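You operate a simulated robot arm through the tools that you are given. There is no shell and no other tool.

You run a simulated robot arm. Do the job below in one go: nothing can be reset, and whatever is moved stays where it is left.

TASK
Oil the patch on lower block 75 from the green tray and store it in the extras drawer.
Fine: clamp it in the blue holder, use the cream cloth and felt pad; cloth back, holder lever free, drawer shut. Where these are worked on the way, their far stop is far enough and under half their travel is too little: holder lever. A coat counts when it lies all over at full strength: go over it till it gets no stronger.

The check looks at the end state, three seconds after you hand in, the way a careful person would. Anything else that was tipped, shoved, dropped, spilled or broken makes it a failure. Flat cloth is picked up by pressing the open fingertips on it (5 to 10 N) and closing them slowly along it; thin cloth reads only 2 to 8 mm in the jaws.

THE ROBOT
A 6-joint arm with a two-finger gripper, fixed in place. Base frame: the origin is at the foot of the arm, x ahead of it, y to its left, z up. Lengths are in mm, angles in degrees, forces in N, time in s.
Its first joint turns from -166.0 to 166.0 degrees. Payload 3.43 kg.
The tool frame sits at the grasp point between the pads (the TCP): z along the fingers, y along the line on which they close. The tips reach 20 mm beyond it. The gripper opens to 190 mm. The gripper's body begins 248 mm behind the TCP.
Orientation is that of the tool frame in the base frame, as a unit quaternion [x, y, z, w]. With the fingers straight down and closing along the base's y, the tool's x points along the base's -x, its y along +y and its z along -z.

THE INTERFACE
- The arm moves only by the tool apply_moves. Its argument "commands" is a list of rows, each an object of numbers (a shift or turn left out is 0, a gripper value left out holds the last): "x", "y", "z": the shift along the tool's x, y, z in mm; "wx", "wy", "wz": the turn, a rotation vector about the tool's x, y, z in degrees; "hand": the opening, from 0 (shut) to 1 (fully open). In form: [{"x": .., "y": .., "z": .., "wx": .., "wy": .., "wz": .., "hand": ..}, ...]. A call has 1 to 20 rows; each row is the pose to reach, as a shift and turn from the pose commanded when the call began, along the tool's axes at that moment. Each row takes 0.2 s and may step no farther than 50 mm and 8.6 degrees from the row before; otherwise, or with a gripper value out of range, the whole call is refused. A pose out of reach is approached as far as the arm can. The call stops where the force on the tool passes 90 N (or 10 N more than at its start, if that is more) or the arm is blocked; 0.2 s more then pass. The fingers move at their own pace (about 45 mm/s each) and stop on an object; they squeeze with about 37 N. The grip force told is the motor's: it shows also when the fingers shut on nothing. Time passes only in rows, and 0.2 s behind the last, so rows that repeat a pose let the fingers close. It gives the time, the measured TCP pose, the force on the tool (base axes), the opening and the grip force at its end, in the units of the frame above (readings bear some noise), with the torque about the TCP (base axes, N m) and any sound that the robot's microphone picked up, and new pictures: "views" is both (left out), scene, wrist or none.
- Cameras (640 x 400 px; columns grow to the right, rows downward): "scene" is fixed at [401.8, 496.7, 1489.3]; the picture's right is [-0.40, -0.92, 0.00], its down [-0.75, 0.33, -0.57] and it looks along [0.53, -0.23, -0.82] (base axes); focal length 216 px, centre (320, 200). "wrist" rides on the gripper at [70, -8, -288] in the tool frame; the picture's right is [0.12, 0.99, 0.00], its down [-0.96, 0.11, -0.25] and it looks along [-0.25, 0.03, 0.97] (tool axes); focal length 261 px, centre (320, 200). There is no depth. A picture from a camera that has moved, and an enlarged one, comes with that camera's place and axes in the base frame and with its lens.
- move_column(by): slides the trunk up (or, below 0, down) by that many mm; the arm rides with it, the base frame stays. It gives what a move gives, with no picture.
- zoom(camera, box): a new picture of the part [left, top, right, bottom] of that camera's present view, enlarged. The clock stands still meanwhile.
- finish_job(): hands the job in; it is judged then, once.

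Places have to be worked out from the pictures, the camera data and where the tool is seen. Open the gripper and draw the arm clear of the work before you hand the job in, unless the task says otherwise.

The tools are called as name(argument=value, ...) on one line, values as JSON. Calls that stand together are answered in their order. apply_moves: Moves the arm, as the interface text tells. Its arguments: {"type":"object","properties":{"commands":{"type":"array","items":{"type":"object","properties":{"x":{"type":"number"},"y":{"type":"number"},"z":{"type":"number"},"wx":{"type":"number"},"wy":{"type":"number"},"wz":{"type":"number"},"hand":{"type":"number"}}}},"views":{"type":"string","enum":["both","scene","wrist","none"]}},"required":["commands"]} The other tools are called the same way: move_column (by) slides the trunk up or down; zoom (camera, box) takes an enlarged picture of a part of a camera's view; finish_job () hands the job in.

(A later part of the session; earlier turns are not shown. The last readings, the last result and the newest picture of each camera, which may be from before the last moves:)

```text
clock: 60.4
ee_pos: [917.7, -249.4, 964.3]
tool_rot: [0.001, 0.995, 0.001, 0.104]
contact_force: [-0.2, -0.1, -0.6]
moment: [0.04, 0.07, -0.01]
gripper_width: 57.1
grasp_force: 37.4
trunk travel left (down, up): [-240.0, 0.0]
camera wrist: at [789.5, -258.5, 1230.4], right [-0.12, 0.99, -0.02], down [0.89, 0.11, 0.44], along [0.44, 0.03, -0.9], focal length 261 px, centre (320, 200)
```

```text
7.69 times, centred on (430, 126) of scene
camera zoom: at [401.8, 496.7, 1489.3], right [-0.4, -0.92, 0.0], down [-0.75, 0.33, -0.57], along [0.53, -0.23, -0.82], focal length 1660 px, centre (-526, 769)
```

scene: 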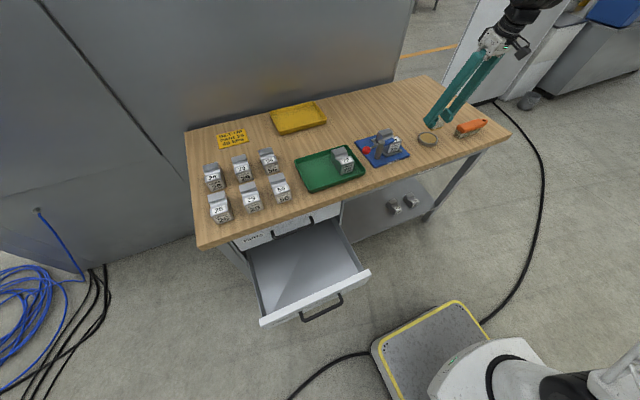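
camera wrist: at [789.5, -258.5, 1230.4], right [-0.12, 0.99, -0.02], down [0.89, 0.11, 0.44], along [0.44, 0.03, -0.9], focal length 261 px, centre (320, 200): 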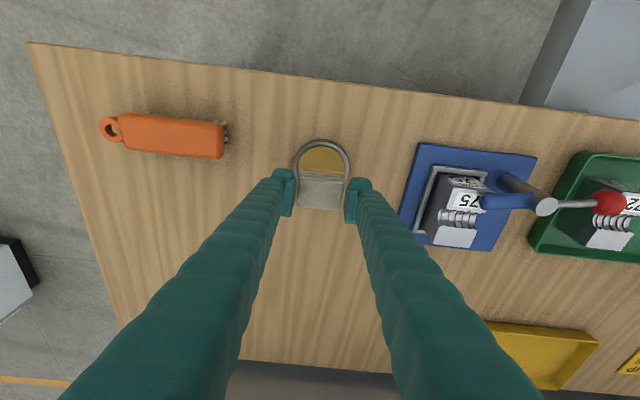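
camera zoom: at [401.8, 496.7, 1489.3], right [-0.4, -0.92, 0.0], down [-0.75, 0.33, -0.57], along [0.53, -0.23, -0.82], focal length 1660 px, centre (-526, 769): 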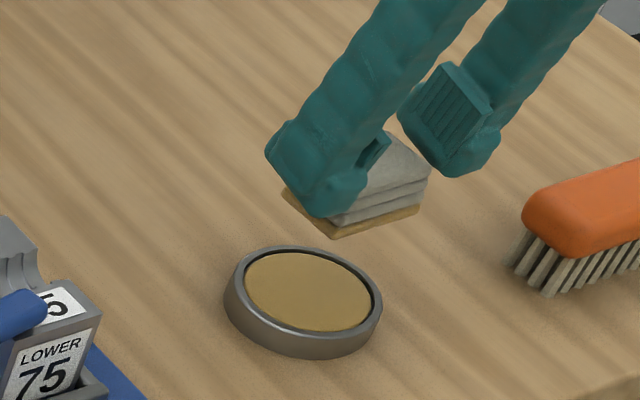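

The bottom layer is evenly amber and the tin hasn't moved. Carrying the cloth above block 75's far flat (≈(980, −50)), staying high.

apply_moves(commands=[{"x": -9.6, "y": 5, "z": -44, "hand": 0.2}, {"x": -20, "y": 42, "z": -43, "hand": 0.2}, {"x": -32, "y": 82, "z": -41, "hand": 0.2}, {"x": -45, "y": 122, "z": -38, "hand": 0.2}, {"x": -58, "y": 162, "z": -35, "hand": 0.2}, {"x": -70.2, "y": 199, "z": -32.1, "hand": 0.2}, {"x": -70.2, "y": 199, "z": -32.1, "hand": 0.2}], views="both")

zoom(camera="wrist", box=[240, 100, 400, 250])

zoom(camera="scene", box=[360, 90, 420, 165])

```text
clock: 62.0
ee_pos: [978.3, -53.7, 1011.9]
tool_rot: [0.0, 0.995, 0.002, 0.104]
contact_force: [-0.5, -0.1, 0.1]
moment: [0.0, 0.02, 0.02]
gripper_width: 57.0
grasp_force: 36.5
trunk travel left (down, up): [-240.0, 0.0]
camera wrist: at [849.9, -61.3, 1278.4], right [-0.12, 0.99, -0.02], down [0.89, 0.11, 0.44], along [0.44, 0.03, -0.9], focal length 261 px, centre (320, 200)
```

scene: 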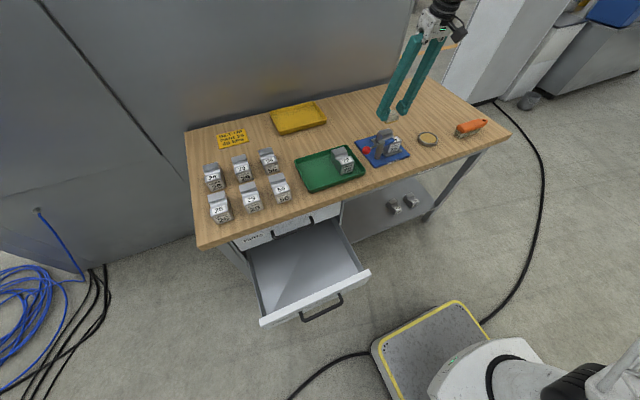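
wrist: 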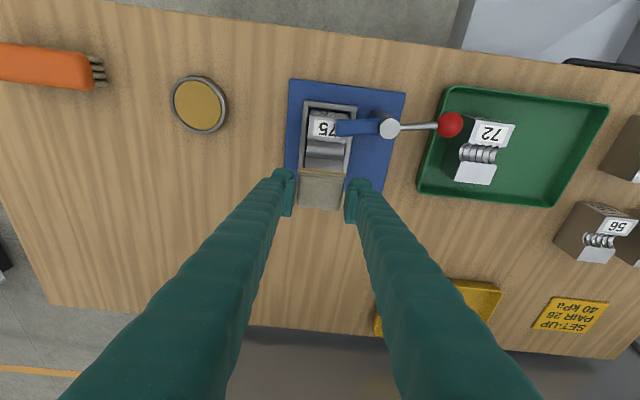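

```text
2.67 times, centred on (320, 175) of wrist
camera zoom: at [849.9, -61.3, 1278.4], right [-0.12, 0.99, -0.02], down [0.89, 0.11, 0.44], along [0.44, 0.03, -0.9], focal length 695 px, centre (320, 267)
```

zoom: 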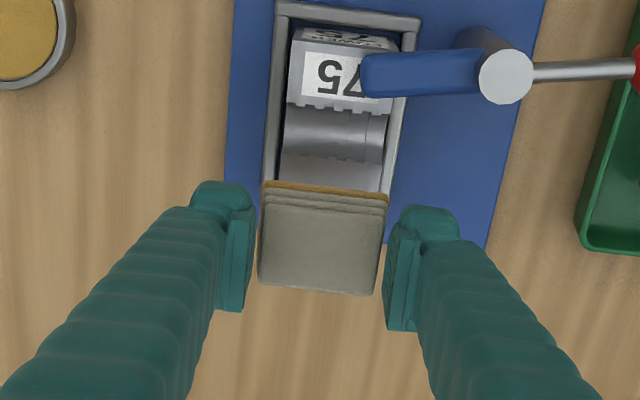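

```text
5.33 times, centred on (390, 128) of scene
camera zoom: at [401.8, 496.7, 1489.3], right [-0.4, -0.92, 0.0], down [-0.75, 0.33, -0.57], along [0.53, -0.23, -0.82], focal length 1151 px, centre (-53, 587)
```

zoom: 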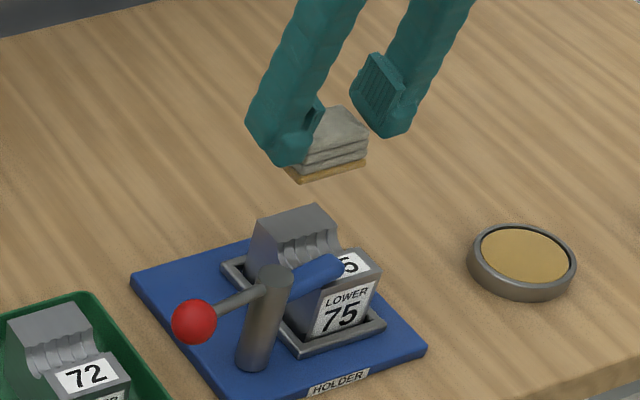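

Block top spans x≈905–994, y≈−76…−21; the far flat is x≈962–994. Lowering the cloth over the far flat.

apply_moves(commands=[{"x": 4, "y": 4, "z": 18, "hand": 0.2}, {"x": 8, "y": 4.5, "z": 37, "hand": 0.2}, {"x": 10.4, "y": 4.5, "z": 48.9, "hand": 0.2}, {"x": 10.4, "y": 4.5, "z": 48.9, "hand": 0.2}], views="none")

zoom(camera="scene", box=[360, 110, 420, 165])

zoom(camera="wrist", box=[240, 100, 400, 250])

```text
clock: 63.0
ee_pos: [979.4, -48.5, 962.3]
tool_rot: [0.0, 0.995, 0.001, 0.105]
contact_force: [-0.3, 0.7, -0.4]
moment: [0.01, 0.03, 0.0]
gripper_width: 57.3
grasp_force: 36.9
trunk travel left (down, up): [-240.0, 0.0]
```

```text
7.27 times, centred on (390, 138) of scene
camera zoom: at [401.8, 496.7, 1489.3], right [-0.4, -0.92, 0.0], down [-0.75, 0.33, -0.57], along [0.53, -0.23, -0.82], focal length 1569 px, centre (-189, 654)
```

zoom: 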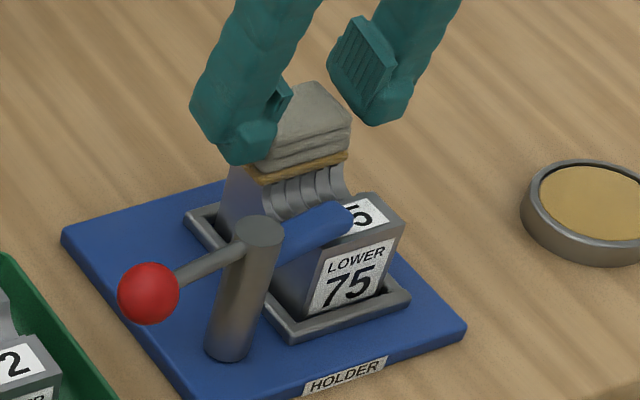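

```text
2.67 times, centred on (320, 175) of wrist
camera zoom: at [849.8, -55.9, 1228.1], right [-0.12, 0.99, -0.02], down [0.89, 0.11, 0.44], along [0.44, 0.03, -0.9], focal length 695 px, centre (320, 267)
```

zoom: 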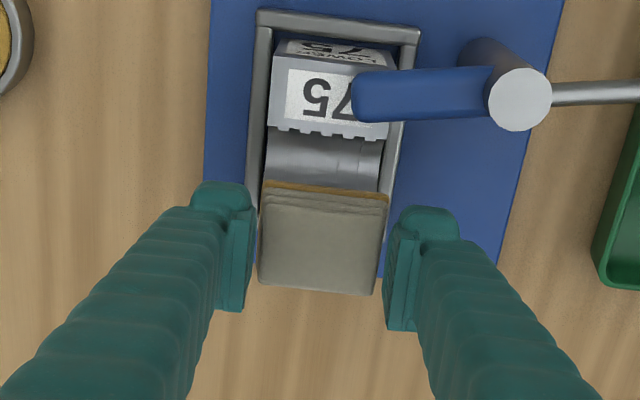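

apply_moves(commands=[{"x": 0.6, "z": 2.9, "hand": 0.2}, {"x": 1.0, "z": 4.9, "hand": 0.2}, {"x": 1.0, "z": 4.9, "hand": 0.2}], views="none")

apply_moves(commands=[{"x": 0.3, "z": 1.5, "hand": 0.2}, {"x": 0.3, "z": 1.5, "hand": 0.2}], views="none")

```text
clock: 63.8
ee_pos: [978.6, -46.7, 958.8]
tool_rot: [-0.001, 0.994, 0.001, 0.105]
contact_force: [-2.5, -1.9, 22.6]
moment: [-0.15, 0.25, -0.01]
gripper_width: 57.1
grasp_force: 37.1
trunk travel left (down, up): [-240.0, 0.0]
```

```text
clock: 64.4
ee_pos: [977.7, -47.9, 958.8]
tool_rot: [0.0, 0.994, 0.002, 0.106]
contact_force: [0.9, -1.8, 43.2]
moment: [-0.11, 0.24, 0.02]
gripper_width: 57.5
grasp_force: 37.0
trunk travel left (down, up): [-240.0, 0.0]
```

Contact force is higher than needed (43 N); easing up to a light press.

apply_moves(commands=[{"x": -0.5, "z": -2.4, "hand": 0.2}, {"x": -0.5, "z": -2.4, "hand": 0.2}], views="none")

zoom(camera="scene", box=[365, 110, 415, 150])

zoom(camera="wrist", box=[280, 110, 360, 230])

```text
clock: 65.0
ee_pos: [980.2, -47.5, 960.0]
tool_rot: [0.0, 0.994, 0.002, 0.105]
contact_force: [3.2, -2.1, 34.4]
moment: [-0.12, 0.12, 0.02]
gripper_width: 57.5
grasp_force: 37.4
trunk travel left (down, up): [-240.0, 0.0]
```

```text
10.00 times, centred on (390, 130) of scene
camera zoom: at [401.8, 496.7, 1489.3], right [-0.4, -0.92, 0.0], down [-0.75, 0.33, -0.57], along [0.53, -0.23, -0.82], focal length 2157 px, centre (-380, 900)
```

zoom: 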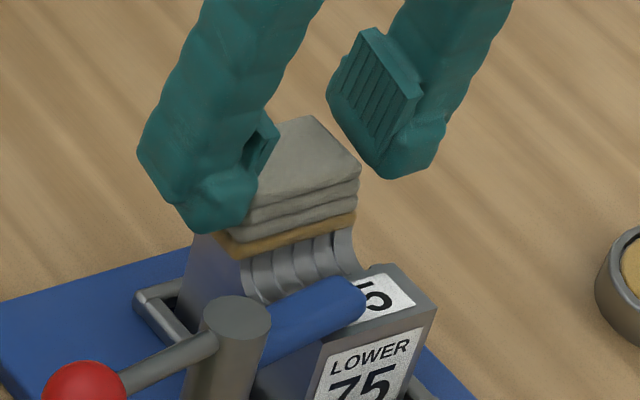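

```text
3.33 times, centred on (320, 170) of wrist
camera zoom: at [849.8, -55.4, 1225.2], right [-0.12, 0.99, -0.02], down [0.89, 0.11, 0.44], along [0.44, 0.03, -0.9], focal length 869 px, centre (320, 300)
```

zoom: 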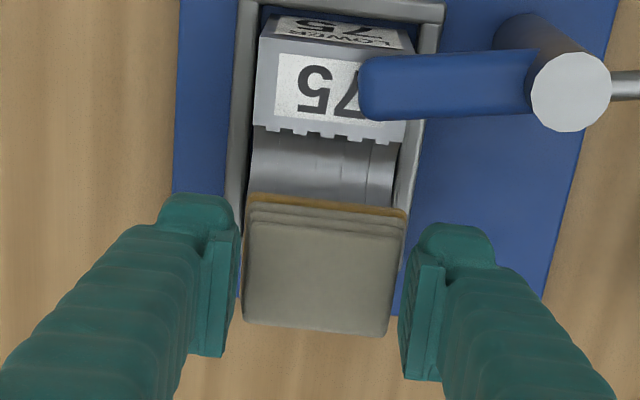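

apply_moves(commands=[{"x": -0.4, "z": -2, "hand": 0.2}, {"x": -0.4, "z": -2, "hand": 0.2}], views="none")

```text
clock: 65.6
ee_pos: [980.3, -47.0, 959.6]
tool_rot: [-0.001, 0.995, 0.002, 0.104]
contact_force: [1.4, -3.0, 15.1]
moment: [-0.12, 0.04, 0.02]
gripper_width: 57.6
grasp_force: 36.9
trunk travel left (down, up): [-240.0, 0.0]
```

Pressing at ~15 N. Wiping back and forth in y over the far flat.

apply_moves(commands=[{"y": -5, "hand": 0.2}, {"y": -10, "hand": 0.2}, {"y": -5, "hand": 0.2}, {"y": 0, "hand": 0.2}, {"y": 5, "hand": 0.2}, {"y": 10, "hand": 0.2}, {"y": 5, "hand": 0.2}, {"y": 0, "hand": 0.2}], views="none")

apply_moves(commands=[{"x": -2, "z": -10, "hand": 0.2}, {"x": -8, "z": -39, "hand": 0.2}], views="both")

zoom(camera="scene", box=[365, 115, 415, 155])

zoom(camera="wrist", box=[280, 90, 360, 210])

```text
clock: 67.4
ee_pos: [980.9, -46.8, 960.7]
tool_rot: [0.0, 0.995, 0.001, 0.104]
contact_force: [-0.7, 0.6, -1.6]
moment: [-0.01, 0.01, 0.02]
gripper_width: 57.6
grasp_force: 37.1
trunk travel left (down, up): [-240.0, 0.0]
```

```text
clock: 68.0
ee_pos: [977.7, -48.2, 999.2]
tool_rot: [0.0, 0.995, 0.001, 0.103]
contact_force: [0.3, -0.4, -1.7]
moment: [0.0, 0.06, -0.01]
gripper_width: 57.6
grasp_force: 36.6
trunk travel left (down, up): [-240.0, 0.0]
camera wrist: at [849.0, -55.5, 1265.6], right [-0.12, 0.99, -0.02], down [0.89, 0.11, 0.44], along [0.44, 0.03, -0.9], focal length 261 px, centre (320, 200)
```

scene: 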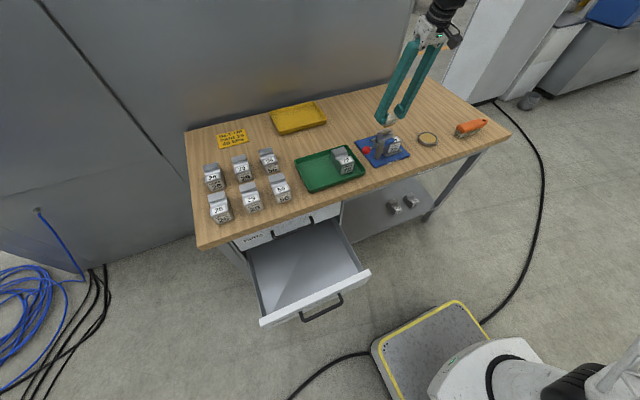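
wrist: 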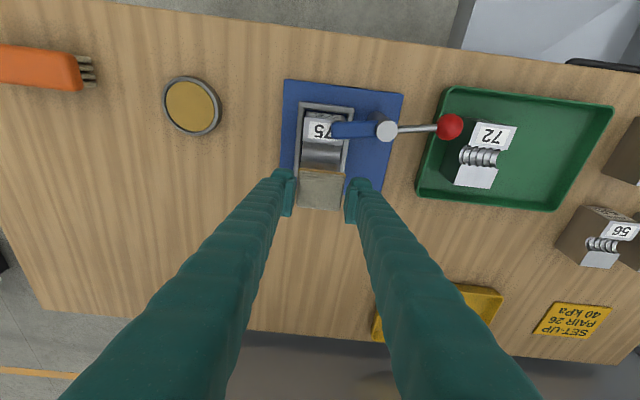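

```text
10.00 times, centred on (390, 135) of scene
camera zoom: at [401.8, 496.7, 1489.3], right [-0.4, -0.92, 0.0], down [-0.75, 0.33, -0.57], along [0.53, -0.23, -0.82], focal length 2157 px, centre (-380, 850)
```

zoom: 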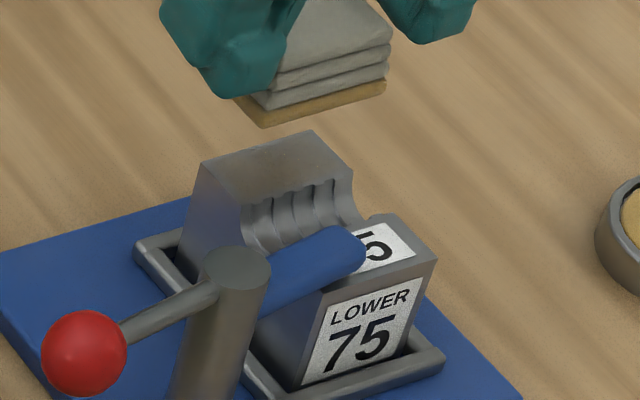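

```text
3.33 times, centred on (320, 150) of wrist
camera zoom: at [849.0, -55.5, 1265.6], right [-0.12, 0.99, -0.02], down [0.89, 0.11, 0.44], along [0.44, 0.03, -0.9], focal length 869 px, centre (320, 367)
```

zoom: 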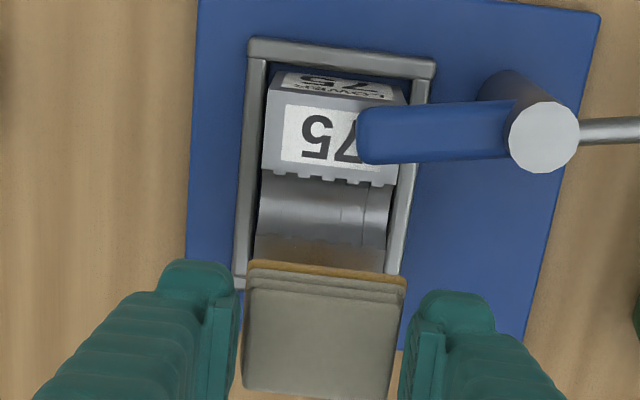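

The far flat has taken on a brownish tint – that's the patch. Zooming in to judge the coat.

zoom(camera="scene", box=[376, 124, 402, 145])

apply_moves(commands=[{"x": -40, "y": 0, "z": -20, "hand": 0.2}, {"x": -40, "y": 0, "z": -20, "hand": 0.2}], views="wrist")

zoom(camera="wrist", box=[290, 80, 350, 180])

```text
16.00 times, centred on (389, 134) of scene
camera zoom: at [401.8, 496.7, 1489.3], right [-0.4, -0.92, 0.0], down [-0.75, 0.33, -0.57], along [0.53, -0.23, -0.82], focal length 3452 px, centre (-784, 1248)
```

zoom: 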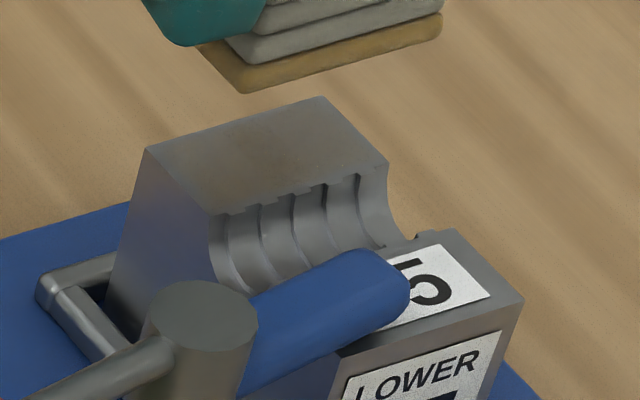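

```text
clock: 68.6
ee_pos: [1012.6, -45.8, 1029.1]
tool_rot: [-0.001, 0.995, 0.002, 0.104]
contact_force: [-0.3, -0.5, 0.4]
moment: [0.01, 0.03, 0.03]
gripper_width: 57.6
grasp_force: 37.3
trunk travel left (down, up): [-240.0, 0.0]
camera wrist: at [883.6, -54.7, 1294.5], right [-0.12, 0.99, -0.02], down [0.89, 0.11, 0.44], along [0.44, 0.03, -0.9], focal length 261 px, centre (320, 200)
```

wrist: 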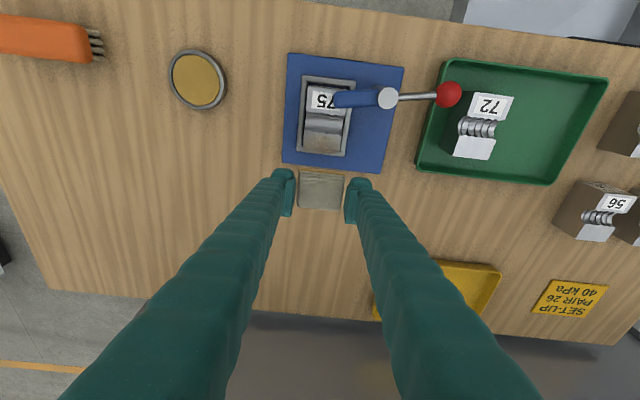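

```text
4.00 times, centred on (320, 130) of wrist
camera zoom: at [883.6, -54.7, 1294.5], right [-0.12, 0.99, -0.02], down [0.89, 0.11, 0.44], along [0.44, 0.03, -0.9], focal length 1043 px, centre (320, 480)
```

zoom: 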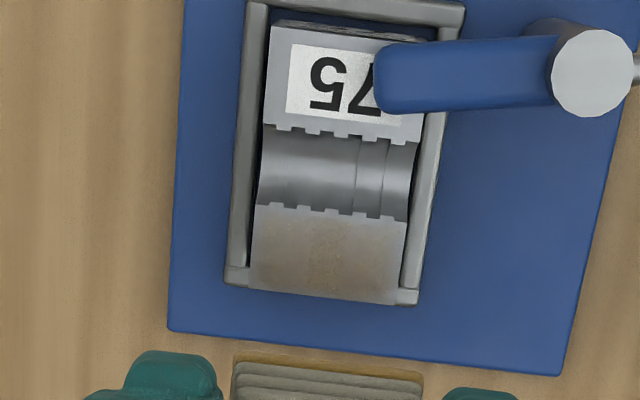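

zoom(camera="wrist", box=[300, 126, 346, 160])

```text
11.76 times, centred on (323, 143) of wrist
camera zoom: at [883.6, -54.7, 1294.5], right [-0.12, 0.99, -0.02], down [0.89, 0.11, 0.44], along [0.44, 0.03, -0.9], focal length 3066 px, centre (285, 871)
```

zoom: 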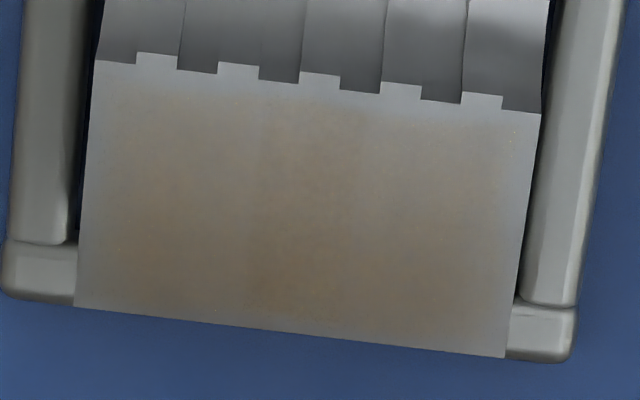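

The coat shows on the far flat: strongest mid-way, weaker near the edges. I need more passes with wider strokes. Going back over the patch.

apply_moves(commands=[{"x": 35, "y": -1, "z": 15, "hand": 0.2}, {"x": 41, "y": -2.5, "z": 35, "hand": 0.2}, {"x": 47, "y": -2.5, "z": 55.4, "hand": 0.2}, {"x": 47, "y": -2.5, "z": 55.4, "hand": 0.2}], views="none")

apply_moves(commands=[{"x": 0.5, "z": 2.5, "hand": 0.2}, {"x": 0.5, "z": 2.5, "hand": 0.2}], views="none")

```text
clock: 69.6
ee_pos: [978.5, -49.7, 964.5]
tool_rot: [0.0, 0.995, 0.002, 0.104]
contact_force: [-0.4, -0.3, -0.8]
moment: [0.03, 0.02, -0.01]
gripper_width: 57.8
grasp_force: 37.4
trunk travel left (down, up): [-240.0, 0.0]
```

```text
clock: 70.2
ee_pos: [980.3, -48.6, 961.4]
tool_rot: [-0.001, 0.994, 0.001, 0.105]
contact_force: [0.4, -0.7, -0.9]
moment: [-0.02, 0.02, 0.02]
gripper_width: 57.7
grasp_force: 37.4
trunk travel left (down, up): [-240.0, 0.0]
```

apply_moves(commands=[{"x": 0.3, "z": 1.5, "hand": 0.2}, {"x": 0.3, "z": 1.5, "hand": 0.2}], views="none")

apply_moves(commands=[{"x": 0.2, "z": 1, "hand": 0.2}, {"x": 0.2, "z": 1, "hand": 0.2}], views="none")

```text
clock: 70.8
ee_pos: [980.3, -49.4, 961.3]
tool_rot: [0.0, 0.995, 0.001, 0.104]
contact_force: [0.1, 0.2, -0.2]
moment: [0.03, -0.06, -0.01]
gripper_width: 57.4
grasp_force: 37.1
trunk travel left (down, up): [-240.0, 0.0]
```

```text
clock: 71.4
ee_pos: [979.7, -49.0, 960.1]
tool_rot: [0.0, 0.994, 0.002, 0.105]
contact_force: [0.0, 0.9, 1.6]
moment: [0.02, -0.01, 0.04]
gripper_width: 57.6
grasp_force: 36.8
trunk travel left (down, up): [-240.0, 0.0]
```

apply_moves(commands=[{"x": 0.2, "z": 0.8, "hand": 0.2}, {"x": 0.2, "z": 0.8, "hand": 0.2}], views="none")

```text
clock: 72.0
ee_pos: [979.5, -48.6, 959.8]
tool_rot: [0.0, 0.995, 0.002, 0.105]
contact_force: [0.2, 0.7, 5.4]
moment: [0.01, 0.13, -0.01]
gripper_width: 57.7
grasp_force: 36.9
trunk travel left (down, up): [-240.0, 0.0]
```

At ~5 N. Adding slight pressure and making a raster of strokes (±14 mm in y, ±6 mm in x).

apply_moves(commands=[{"x": 0.1, "y": -7, "z": 0.4, "hand": 0.2}, {"x": 0.1, "y": -14, "z": 0.4, "hand": 0.2}, {"x": 0.1, "y": -7, "z": 0.4, "hand": 0.2}, {"x": 0.1, "y": 0, "z": 0.4, "hand": 0.2}, {"x": 0.1, "y": 7, "z": 0.4, "hand": 0.2}, {"x": 0.1, "y": 14, "z": 0.4, "hand": 0.2}, {"x": -5.8, "y": 14, "z": 1.65, "hand": 0.2}, {"x": -5.8, "y": 7, "z": 1.65, "hand": 0.2}, {"x": -5.8, "y": 0, "z": 1.65, "hand": 0.2}, {"x": -5.8, "y": -7, "z": 1.65, "hand": 0.2}, {"x": -5.8, "y": -14, "z": 1.65, "hand": 0.2}, {"x": 0.1, "y": -14, "z": 0.4, "hand": 0.2}, {"x": 6, "y": -14, "z": -0.85, "hand": 0.2}, {"x": 6, "y": -7, "z": -0.85, "hand": 0.2}, {"x": 6, "y": 0, "z": -0.85, "hand": 0.2}, {"x": 6, "y": 7, "z": -0.85, "hand": 0.2}, {"x": 6, "y": 14, "z": -0.85, "hand": 0.2}, {"x": 0.1, "y": 14, "z": 0.4, "hand": 0.2}, {"x": 0.1, "y": 7, "z": 0.4, "hand": 0.2}, {"x": 0.1, "y": 0, "z": 0.4, "hand": 0.2}], views="none")

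zoom(camera="scene", box=[370, 115, 410, 145])

```text
clock: 76.2
ee_pos: [979.4, -51.6, 959.0]
tool_rot: [0.0, 0.995, 0.002, 0.104]
contact_force: [1.8, 6.3, 19.7]
moment: [0.33, 0.16, -0.1]
gripper_width: 58.0
grasp_force: 36.4
trunk travel left (down, up): [-240.0, 0.0]
```

```text
13.33 times, centred on (390, 130) of scene
camera zoom: at [401.8, 496.7, 1489.3], right [-0.4, -0.92, 0.0], down [-0.75, 0.33, -0.57], along [0.53, -0.23, -0.82], focal length 2876 px, centre (-613, 1133)
```

zoom: 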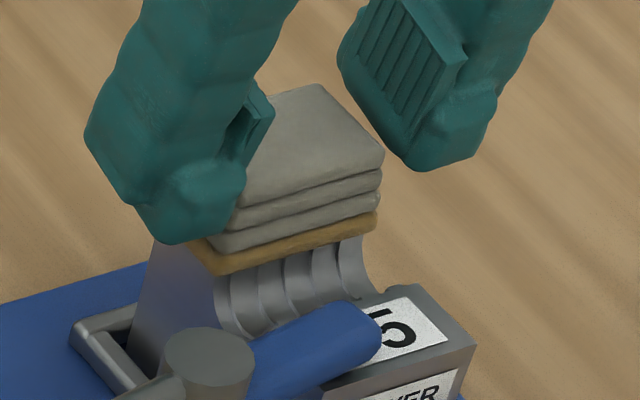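

apply_moves(commands=[{"x": -2.1, "z": -9.8, "hand": 0.2}, {"x": -20, "z": -35, "hand": 0.2}, {"x": -48.4, "z": -59.2, "hand": 0.2}, {"x": -48.4, "z": -59.2, "hand": 0.2}], views="wrist")

zoom(camera="wrist", box=[300, 126, 346, 160])

zoom(camera="scene", box=[376, 120, 402, 145])

```text
clock: 77.2
ee_pos: [1014.0, -52.6, 1024.0]
tool_rot: [0.0, 0.995, 0.002, 0.104]
contact_force: [0.1, 0.9, -0.2]
moment: [0.01, 0.02, 0.03]
gripper_width: 57.9
grasp_force: 36.8
trunk travel left (down, up): [-240.0, 0.0]
camera wrist: at [885.5, -59.9, 1291.0], right [-0.12, 0.99, -0.02], down [0.89, 0.11, 0.44], along [0.44, 0.03, -0.9], focal length 261 px, centre (320, 200)
```

wrist: 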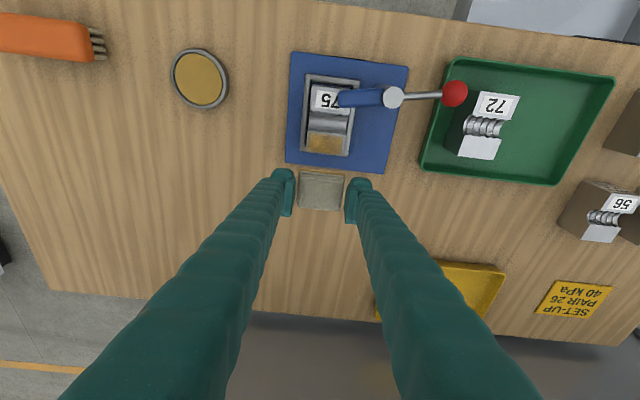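

```text
11.76 times, centred on (323, 143) of wrist
camera zoom: at [885.5, -59.9, 1291.0], right [-0.12, 0.99, -0.02], down [0.89, 0.11, 0.44], along [0.44, 0.03, -0.9], focal length 3066 px, centre (285, 871)
```

zoom: 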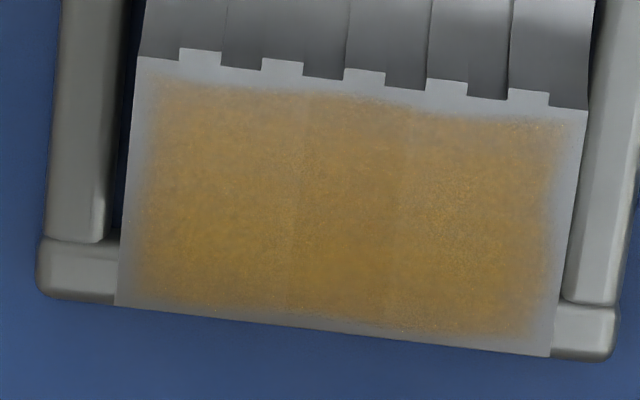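

```text
16.00 times, centred on (389, 132) of scene
camera zoom: at [401.8, 496.7, 1489.3], right [-0.4, -0.92, 0.0], down [-0.75, 0.33, -0.57], along [0.53, -0.23, -0.82], focal length 3452 px, centre (-784, 1280)
```

zoom: 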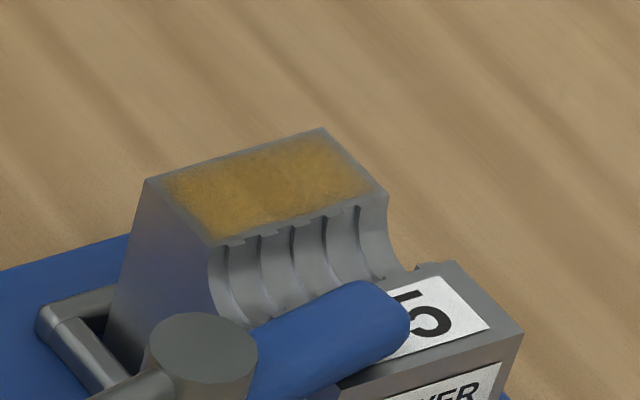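

Much stronger and it covers the patch. I'll repeat the raster until it gets no stronger.

apply_moves(commands=[{"x": 25, "z": 20, "hand": 0.2}, {"x": 44, "z": 45, "hand": 0.2}, {"x": 48, "z": 58, "hand": 0.2}, {"x": 48, "z": 58, "hand": 0.2}], views="none")

apply_moves(commands=[{"x": 0.2, "z": 0.8, "hand": 0.2}, {"x": 0.2, "z": 0.8, "hand": 0.2}], views="none")

```text
clock: 78.2
ee_pos: [981.7, -51.0, 959.0]
tool_rot: [0.0, 0.994, 0.002, 0.105]
contact_force: [-0.2, -0.3, 8.7]
moment: [0.0, 0.11, 0.0]
gripper_width: 57.8
grasp_force: 37.5
trunk travel left (down, up): [-240.0, 0.0]
```

```text
clock: 78.8
ee_pos: [980.3, -49.7, 958.9]
tool_rot: [0.0, 0.995, 0.002, 0.105]
contact_force: [2.3, -1.3, 12.8]
moment: [-0.04, 0.11, -0.01]
gripper_width: 57.9
grasp_force: 37.1
trunk travel left (down, up): [-240.0, 0.0]
```

apply_moves(commands=[{"x": 0, "y": -7, "z": 0, "hand": 0.2}, {"x": 0, "y": -13, "z": 0, "hand": 0.2}, {"x": 0, "y": -7, "z": 0, "hand": 0.2}, {"x": 0, "y": 0, "z": 0, "hand": 0.2}, {"x": 0, "y": 7, "z": 0, "hand": 0.2}, {"x": 0, "y": 13, "z": 0, "hand": 0.2}, {"x": -5.9, "y": 13, "z": 1.25, "hand": 0.2}, {"x": -5.9, "y": 7, "z": 1.25, "hand": 0.2}, {"x": -5.9, "y": 0, "z": 1.25, "hand": 0.2}, {"x": -5.9, "y": -7, "z": 1.25, "hand": 0.2}, {"x": -5.9, "y": -13, "z": 1.25, "hand": 0.2}, {"x": 0, "y": -13, "z": 0, "hand": 0.2}, {"x": 5.9, "y": -13, "z": -1.25, "hand": 0.2}, {"x": 5.9, "y": -7, "z": -1.25, "hand": 0.2}, {"x": 5.9, "y": 0, "z": -1.25, "hand": 0.2}, {"x": 5.9, "y": 7, "z": -1.25, "hand": 0.2}, {"x": 5.9, "y": 13, "z": -1.25, "hand": 0.2}, {"x": 0, "y": 13, "z": 0, "hand": 0.2}, {"x": 0, "y": 7, "z": 0, "hand": 0.2}, {"x": 0, "y": 0, "z": 0, "hand": 0.2}], views="none")

apply_moves(commands=[{"x": -2.1, "z": -9.8, "hand": 0.2}, {"x": -20, "z": -35, "hand": 0.2}, {"x": -48.4, "z": -59.2, "hand": 0.2}, {"x": -48.4, "z": -59.2, "hand": 0.2}], views="wrist")

zoom(camera="wrist", box=[300, 126, 346, 160])

zoom(camera="scene", box=[376, 110, 406, 145])

```text
clock: 83.0
ee_pos: [978.8, -48.2, 959.3]
tool_rot: [0.0, 0.995, 0.001, 0.104]
contact_force: [1.0, -0.3, -0.7]
moment: [0.0, -0.01, 0.03]
gripper_width: 58.0
grasp_force: 36.9
trunk travel left (down, up): [-240.0, 0.0]
```

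```text
clock: 84.0
ee_pos: [1014.1, -48.6, 1027.0]
tool_rot: [0.0, 0.995, 0.001, 0.104]
contact_force: [0.3, -1.2, -1.0]
moment: [0.02, 0.02, -0.03]
gripper_width: 58.1
grasp_force: 37.3
trunk travel left (down, up): [-240.0, 0.0]
camera wrist: at [885.1, -57.3, 1293.3], right [-0.12, 0.99, -0.02], down [0.89, 0.11, 0.44], along [0.44, 0.03, -0.9], focal length 261 px, centre (320, 200)
```

wrist: 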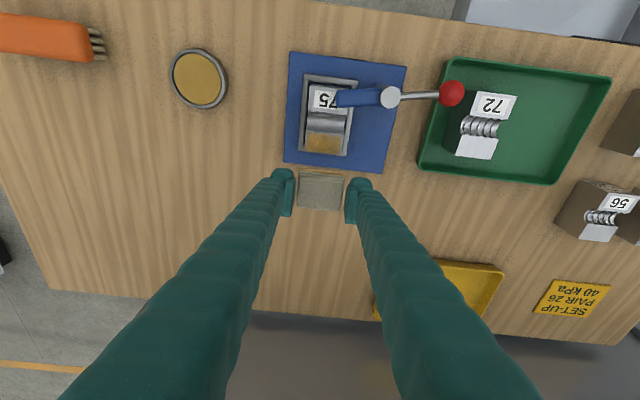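

```text
11.76 times, centred on (323, 143) of wrist
camera zoom: at [885.1, -57.3, 1293.3], right [-0.12, 0.99, -0.02], down [0.89, 0.11, 0.44], along [0.44, 0.03, -0.9], focal length 3066 px, centre (285, 871)
```

zoom: 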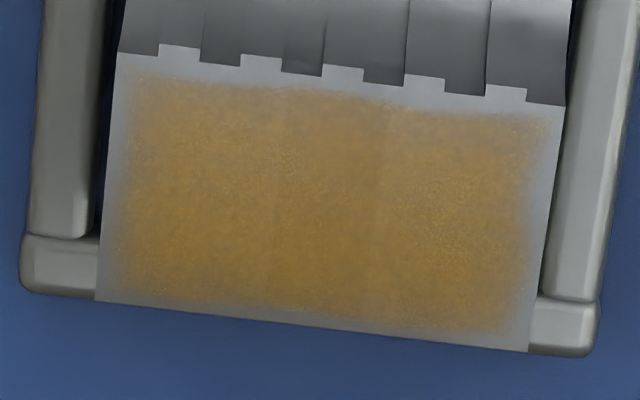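

```text
11.43 times, centred on (391, 128) of scene
camera zoom: at [401.8, 496.7, 1489.3], right [-0.4, -0.92, 0.0], down [-0.75, 0.33, -0.57], along [0.53, -0.23, -0.82], focal length 2466 px, centre (-491, 1029)
```

zoom: 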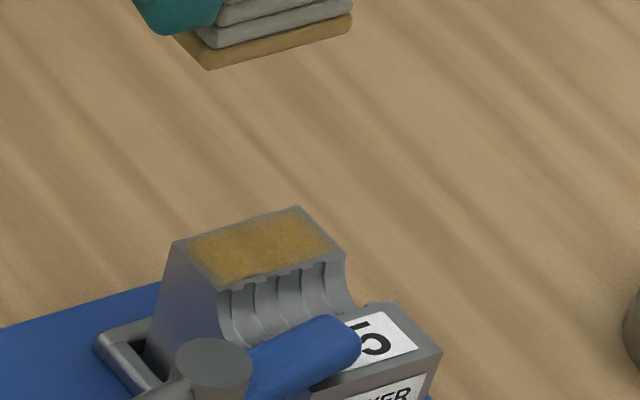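

Slightly stronger and more even; contact was lost toward the end as the cloth eased up in the grip. Doing another raster with pressure held.

apply_moves(commands=[{"x": 25, "z": 20, "hand": 0.2}, {"x": 44, "z": 45, "hand": 0.2}, {"x": 48, "z": 59, "hand": 0.2}, {"x": 48.3, "z": 59.8, "hand": 0.2}], views="none")

apply_moves(commands=[{"x": 0.2, "z": 0.8, "hand": 0.2}, {"x": 0.2, "z": 0.8, "hand": 0.2}], views="none")

```text
clock: 85.0
ee_pos: [979.2, -50.0, 959.9]
tool_rot: [0.0, 0.994, 0.002, 0.105]
contact_force: [0.5, -0.2, -0.3]
moment: [-0.01, 0.03, 0.01]
gripper_width: 58.1
grasp_force: 36.8
trunk travel left (down, up): [-240.0, 0.0]
```

```text
clock: 85.6
ee_pos: [978.1, -50.2, 958.9]
tool_rot: [0.001, 0.995, 0.001, 0.103]
contact_force: [0.4, 0.5, 0.6]
moment: [0.0, 0.01, 0.04]
gripper_width: 57.9
grasp_force: 37.2
trunk travel left (down, up): [-240.0, 0.0]
```

apply_moves(commands=[{"x": 0.2, "z": 0.8, "hand": 0.2}, {"x": 0.2, "z": 0.8, "hand": 0.2}], views="none")

apply_moves(commands=[{"x": 0.1, "z": 0.6, "hand": 0.2}, {"x": 0.1, "z": 0.6, "hand": 0.2}], views="none")

```text
clock: 86.2
ee_pos: [979.8, -50.3, 959.0]
tool_rot: [0.0, 0.994, 0.002, 0.105]
contact_force: [-2.3, -1.5, 9.1]
moment: [-0.03, 0.18, -0.02]
gripper_width: 57.9
grasp_force: 37.2
trunk travel left (down, up): [-240.0, 0.0]
```

```text
clock: 86.8
ee_pos: [980.1, -50.2, 958.1]
tool_rot: [0.0, 0.994, 0.002, 0.105]
contact_force: [2.3, -1.3, 19.8]
moment: [0.0, 0.04, 0.01]
gripper_width: 58.1
grasp_force: 36.7
trunk travel left (down, up): [-240.0, 0.0]
```

apply_moves(commands=[{"x": 0, "y": -7, "z": 0, "hand": 0.2}, {"x": 0, "y": -13, "z": 0, "hand": 0.2}, {"x": 0, "y": -7, "z": 0.1, "hand": 0.2}, {"x": 0, "y": 0, "z": 0.1, "hand": 0.2}, {"x": 0, "y": 7, "z": 0.1, "hand": 0.2}, {"x": 0, "y": 13, "z": 0.2, "hand": 0.2}, {"x": -5.9, "y": 13, "z": 1.45, "hand": 0.2}, {"x": -5.9, "y": 7, "z": 1.5, "hand": 0.2}, {"x": -5.9, "y": 0, "z": 1.5, "hand": 0.2}, {"x": -5.9, "y": -7, "z": 1.55, "hand": 0.2}, {"x": -5.9, "y": -13, "z": 1.6, "hand": 0.2}, {"x": 0, "y": -13, "z": 0.4, "hand": 0.2}, {"x": 5.9, "y": -13, "z": -0.8, "hand": 0.2}, {"x": 5.9, "y": -7, "z": -0.75, "hand": 0.2}, {"x": 5.9, "y": 0, "z": -0.7, "hand": 0.2}, {"x": 5.9, "y": 7, "z": -0.65, "hand": 0.2}, {"x": 5.9, "y": 13, "z": -0.6, "hand": 0.2}, {"x": 0, "y": 13, "z": 0.6, "hand": 0.2}, {"x": 0, "y": 7, "z": 0.6, "hand": 0.2}, {"x": 0, "y": 0, "z": 0.6, "hand": 0.2}], views="none")

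apply_moves(commands=[{"x": -2.1, "z": -9.8, "hand": 0.2}, {"x": -20, "z": -35, "hand": 0.2}, {"x": -48.4, "z": -59.2, "hand": 0.2}, {"x": -48.4, "z": -59.2, "hand": 0.2}], views="wrist")

zoom(camera="wrist", box=[300, 126, 346, 160])

zoom(camera="scene", box=[376, 110, 406, 145])

```text
clock: 91.0
ee_pos: [979.6, -49.0, 956.7]
tool_rot: [0.0, 0.994, 0.002, 0.105]
contact_force: [3.5, 12.8, 34.3]
moment: [0.8, 0.26, -0.19]
gripper_width: 58.3
grasp_force: 36.9
trunk travel left (down, up): [-240.0, 0.0]
```

```text
clock: 92.0
ee_pos: [1014.3, -51.3, 1025.7]
tool_rot: [0.0, 0.995, 0.001, 0.103]
contact_force: [-0.3, -1.6, -1.2]
moment: [0.05, -0.01, 0.03]
gripper_width: 58.4
grasp_force: 36.8
trunk travel left (down, up): [-240.0, 0.0]
camera wrist: at [886.2, -58.7, 1290.1], right [-0.12, 0.99, -0.02], down [0.89, 0.11, 0.44], along [0.44, 0.03, -0.9], focal length 261 px, centre (320, 200)
```

wrist: 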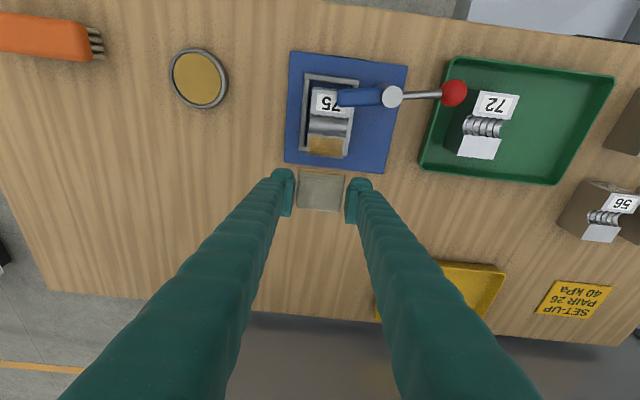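

```text
11.76 times, centred on (323, 143) of wrist
camera zoom: at [886.2, -58.7, 1290.1], right [-0.12, 0.99, -0.02], down [0.89, 0.11, 0.44], along [0.44, 0.03, -0.9], focal length 3066 px, centre (285, 871)
```

zoom: 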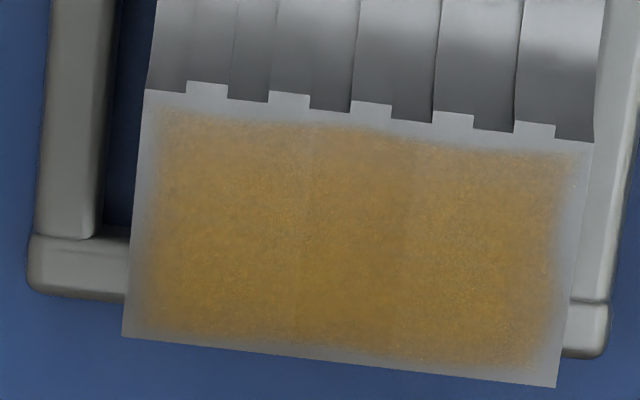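

```text
11.43 times, centred on (391, 128) of scene
camera zoom: at [401.8, 496.7, 1489.3], right [-0.4, -0.92, 0.0], down [-0.75, 0.33, -0.57], along [0.53, -0.23, -0.82], focal length 2466 px, centre (-491, 1029)
```

zoom: 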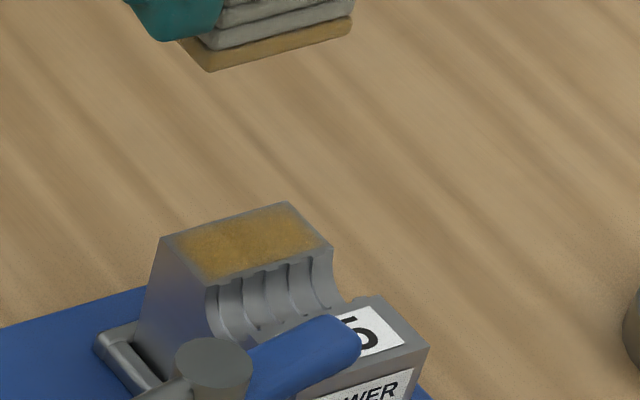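

The block looks shifted in the nest after the last, harder pass (34 N). Let me inspect closely before doing anything else.

zoom(camera="wrist", box=[280, 40, 420, 180])

zoom(camera="scene", box=[360, 120, 412, 162])

```text
2.86 times, centred on (350, 110) of wrist
camera zoom: at [886.2, -58.7, 1290.1], right [-0.12, 0.99, -0.02], down [0.89, 0.11, 0.44], along [0.44, 0.03, -0.9], focal length 745 px, centre (234, 457)
```

zoom: 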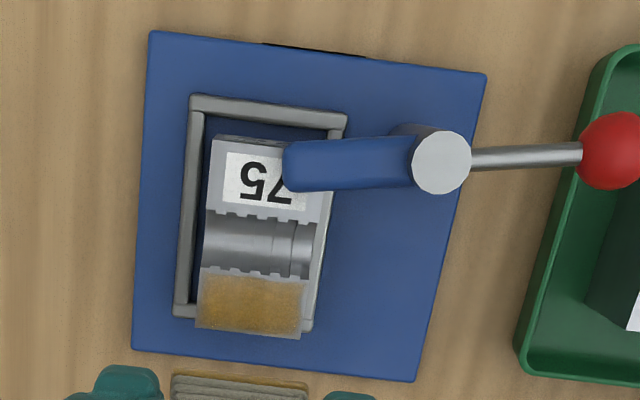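

```text
9.52 times, centred on (386, 141) of scene
camera zoom: at [401.8, 496.7, 1489.3], right [-0.4, -0.92, 0.0], down [-0.75, 0.33, -0.57], along [0.53, -0.23, -0.82], focal length 2055 px, centre (-309, 762)
```

zoom: 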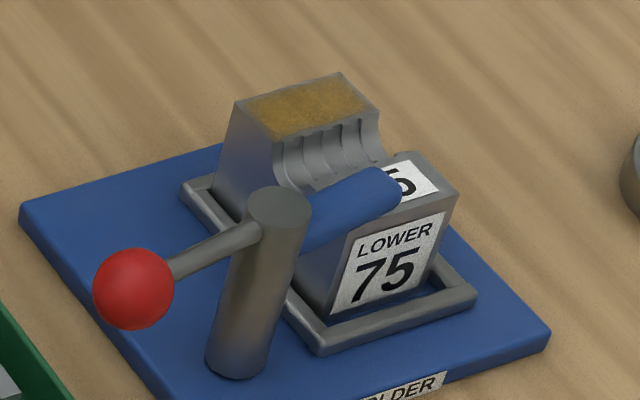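

zoom(camera="scene", box=[376, 124, 402, 158])

zoom(camera="wrist", box=[310, 60, 350, 160])

```text
11.76 times, centred on (389, 141) of scene
camera zoom: at [401.8, 496.7, 1489.3], right [-0.4, -0.92, 0.0], down [-0.75, 0.33, -0.57], along [0.53, -0.23, -0.82], focal length 2538 px, centre (-492, 894)
```

zoom: 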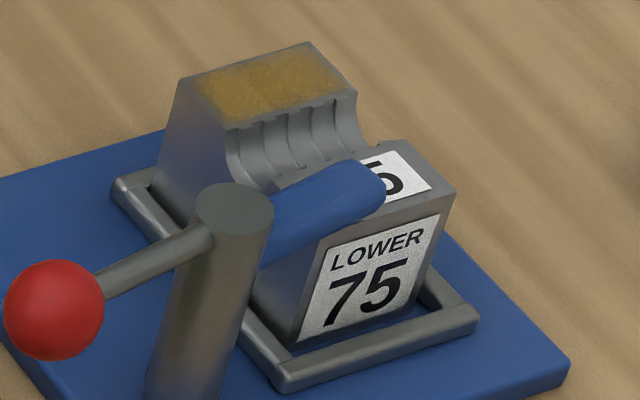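

```text
4.00 times, centred on (330, 110) of wrist
camera zoom: at [886.2, -58.7, 1290.1], right [-0.12, 0.99, -0.02], down [0.89, 0.11, 0.44], along [0.44, 0.03, -0.9], focal length 1043 px, centre (280, 560)
```

zoom: 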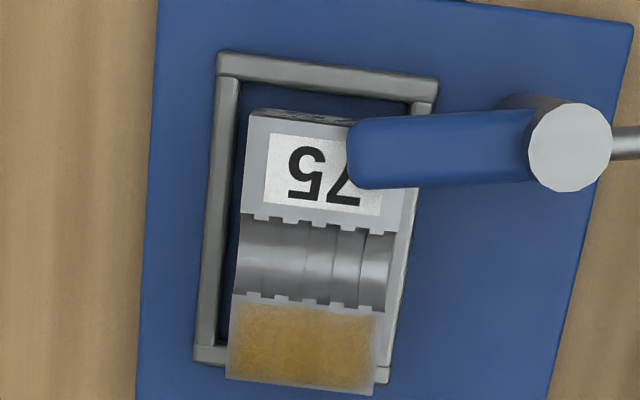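

The block slid ≈4 mm to the far side of the nest under that harder pass but is still seated and under the clamp arm. I'll do another pass with lighter pressure (~8–10 N) to check whether the coat still gets stronger.

apply_moves(commands=[{"x": 25, "z": 20, "hand": 0.2}, {"x": 43, "z": 45, "hand": 0.2}, {"x": 45.5, "z": 57.5, "hand": 0.2}, {"x": 45.5, "z": 57.5, "hand": 0.2}], views="none")

apply_moves(commands=[{"x": 0.2, "z": 0.8, "hand": 0.2}, {"x": 0.2, "z": 0.8, "hand": 0.2}], views="none")

```text
clock: 93.0
ee_pos: [980.6, -48.7, 957.8]
tool_rot: [-0.001, 0.995, 0.001, 0.103]
contact_force: [-0.6, -0.2, -0.1]
moment: [-0.03, -0.02, 0.01]
gripper_width: 58.3
grasp_force: 36.7
trunk travel left (down, up): [-240.0, 0.0]
```

```text
clock: 93.6
ee_pos: [982.1, -49.0, 957.2]
tool_rot: [0.0, 0.994, 0.002, 0.105]
contact_force: [-0.2, 0.3, 0.8]
moment: [0.0, 0.03, 0.03]
gripper_width: 58.2
grasp_force: 36.4
trunk travel left (down, up): [-240.0, 0.0]
```

apply_moves(commands=[{"x": 0.2, "z": 0.7, "hand": 0.2}, {"x": 0.2, "z": 0.7, "hand": 0.2}], views="none")

```text
clock: 94.2
ee_pos: [982.4, -48.8, 957.5]
tool_rot: [-0.001, 0.995, 0.001, 0.104]
contact_force: [-0.8, -0.1, 5.9]
moment: [0.03, 0.12, -0.02]
gripper_width: 58.5
grasp_force: 37.0
trunk travel left (down, up): [-240.0, 0.0]
```

apply_moves(commands=[{"x": 0, "y": -6, "z": 0.3, "hand": 0.2}, {"x": 0, "y": -12, "z": 0.3, "hand": 0.2}, {"x": 0, "y": -6, "z": 0.3, "hand": 0.2}, {"x": 0, "y": 0, "z": 0.3, "hand": 0.2}, {"x": 0, "y": 6, "z": 0.3, "hand": 0.2}, {"x": 0, "y": 12, "z": 0.3, "hand": 0.2}, {"x": -4.9, "y": 12, "z": 1.35, "hand": 0.2}, {"x": -4.9, "y": 6, "z": 1.35, "hand": 0.2}, {"x": -4.9, "y": 0, "z": 1.35, "hand": 0.2}, {"x": -4.9, "y": -6, "z": 1.35, "hand": 0.2}, {"x": -4.9, "y": -12, "z": 1.35, "hand": 0.2}, {"x": 0, "y": -12, "z": 0.3, "hand": 0.2}, {"x": 4.9, "y": -12, "z": -0.75, "hand": 0.2}, {"x": 4.9, "y": -6, "z": -0.75, "hand": 0.2}, {"x": 4.9, "y": 0, "z": -0.75, "hand": 0.2}, {"x": 4.9, "y": 6, "z": -0.75, "hand": 0.2}, {"x": 4.9, "y": 12, "z": -0.75, "hand": 0.2}, {"x": 0, "y": 12, "z": 0.3, "hand": 0.2}, {"x": 0, "y": 6, "z": 0.3, "hand": 0.2}, {"x": 0, "y": 0, "z": 0.3, "hand": 0.2}], views="none")

apply_moves(commands=[{"x": -2.1, "z": -9.8, "hand": 0.2}, {"x": -20, "z": -35, "hand": 0.2}, {"x": -46, "z": -59.2, "hand": 0.2}, {"x": -46, "z": -59.2, "hand": 0.2}], views="wrist")

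zoom(camera="wrist", box=[300, 126, 346, 160])

zoom(camera="scene", box=[360, 110, 412, 162])

```text
clock: 98.4
ee_pos: [981.3, -51.8, 955.4]
tool_rot: [0.0, 0.994, 0.001, 0.105]
contact_force: [2.1, 7.1, 22.8]
moment: [0.28, 0.13, -0.11]
gripper_width: 58.5
grasp_force: 37.2
trunk travel left (down, up): [-240.0, 0.0]
```

```text
clock: 99.4
ee_pos: [1015.6, -51.7, 1022.4]
tool_rot: [0.0, 0.995, 0.002, 0.104]
contact_force: [-0.2, 0.5, -0.6]
moment: [-0.01, -0.02, -0.03]
gripper_width: 58.2
grasp_force: 37.1
trunk travel left (down, up): [-240.0, 0.0]
camera wrist: at [886.5, -58.8, 1288.0], right [-0.12, 0.99, -0.02], down [0.89, 0.11, 0.44], along [0.44, 0.03, -0.9], focal length 261 px, centre (320, 200)
```

wrist: 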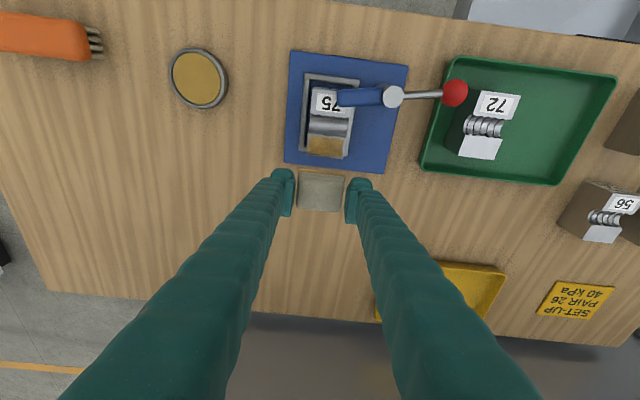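

```text
11.76 times, centred on (323, 143) of wrist
camera zoom: at [886.5, -58.8, 1288.0], right [-0.12, 0.99, -0.02], down [0.89, 0.11, 0.44], along [0.44, 0.03, -0.9], focal length 3066 px, centre (285, 871)
```

zoom: 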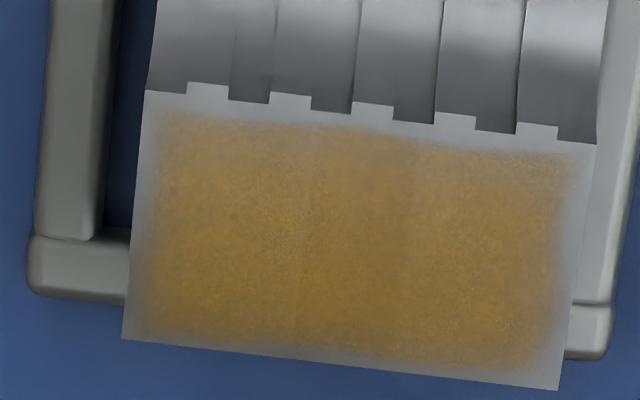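

```text
7.69 times, centred on (386, 136) of scene
camera zoom: at [401.8, 496.7, 1489.3], right [-0.4, -0.92, 0.0], down [-0.75, 0.33, -0.57], along [0.53, -0.23, -0.82], focal length 1660 px, centre (-188, 692)
```

zoom: 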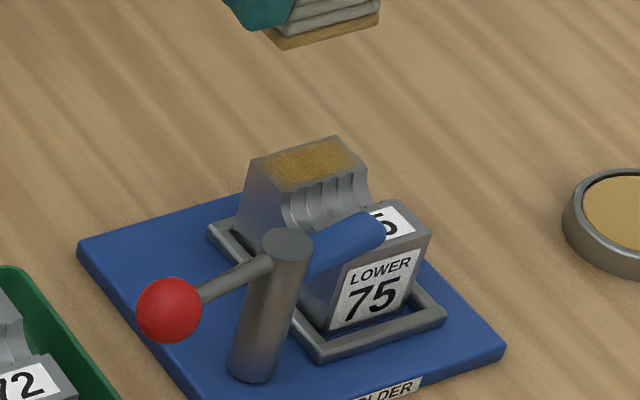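

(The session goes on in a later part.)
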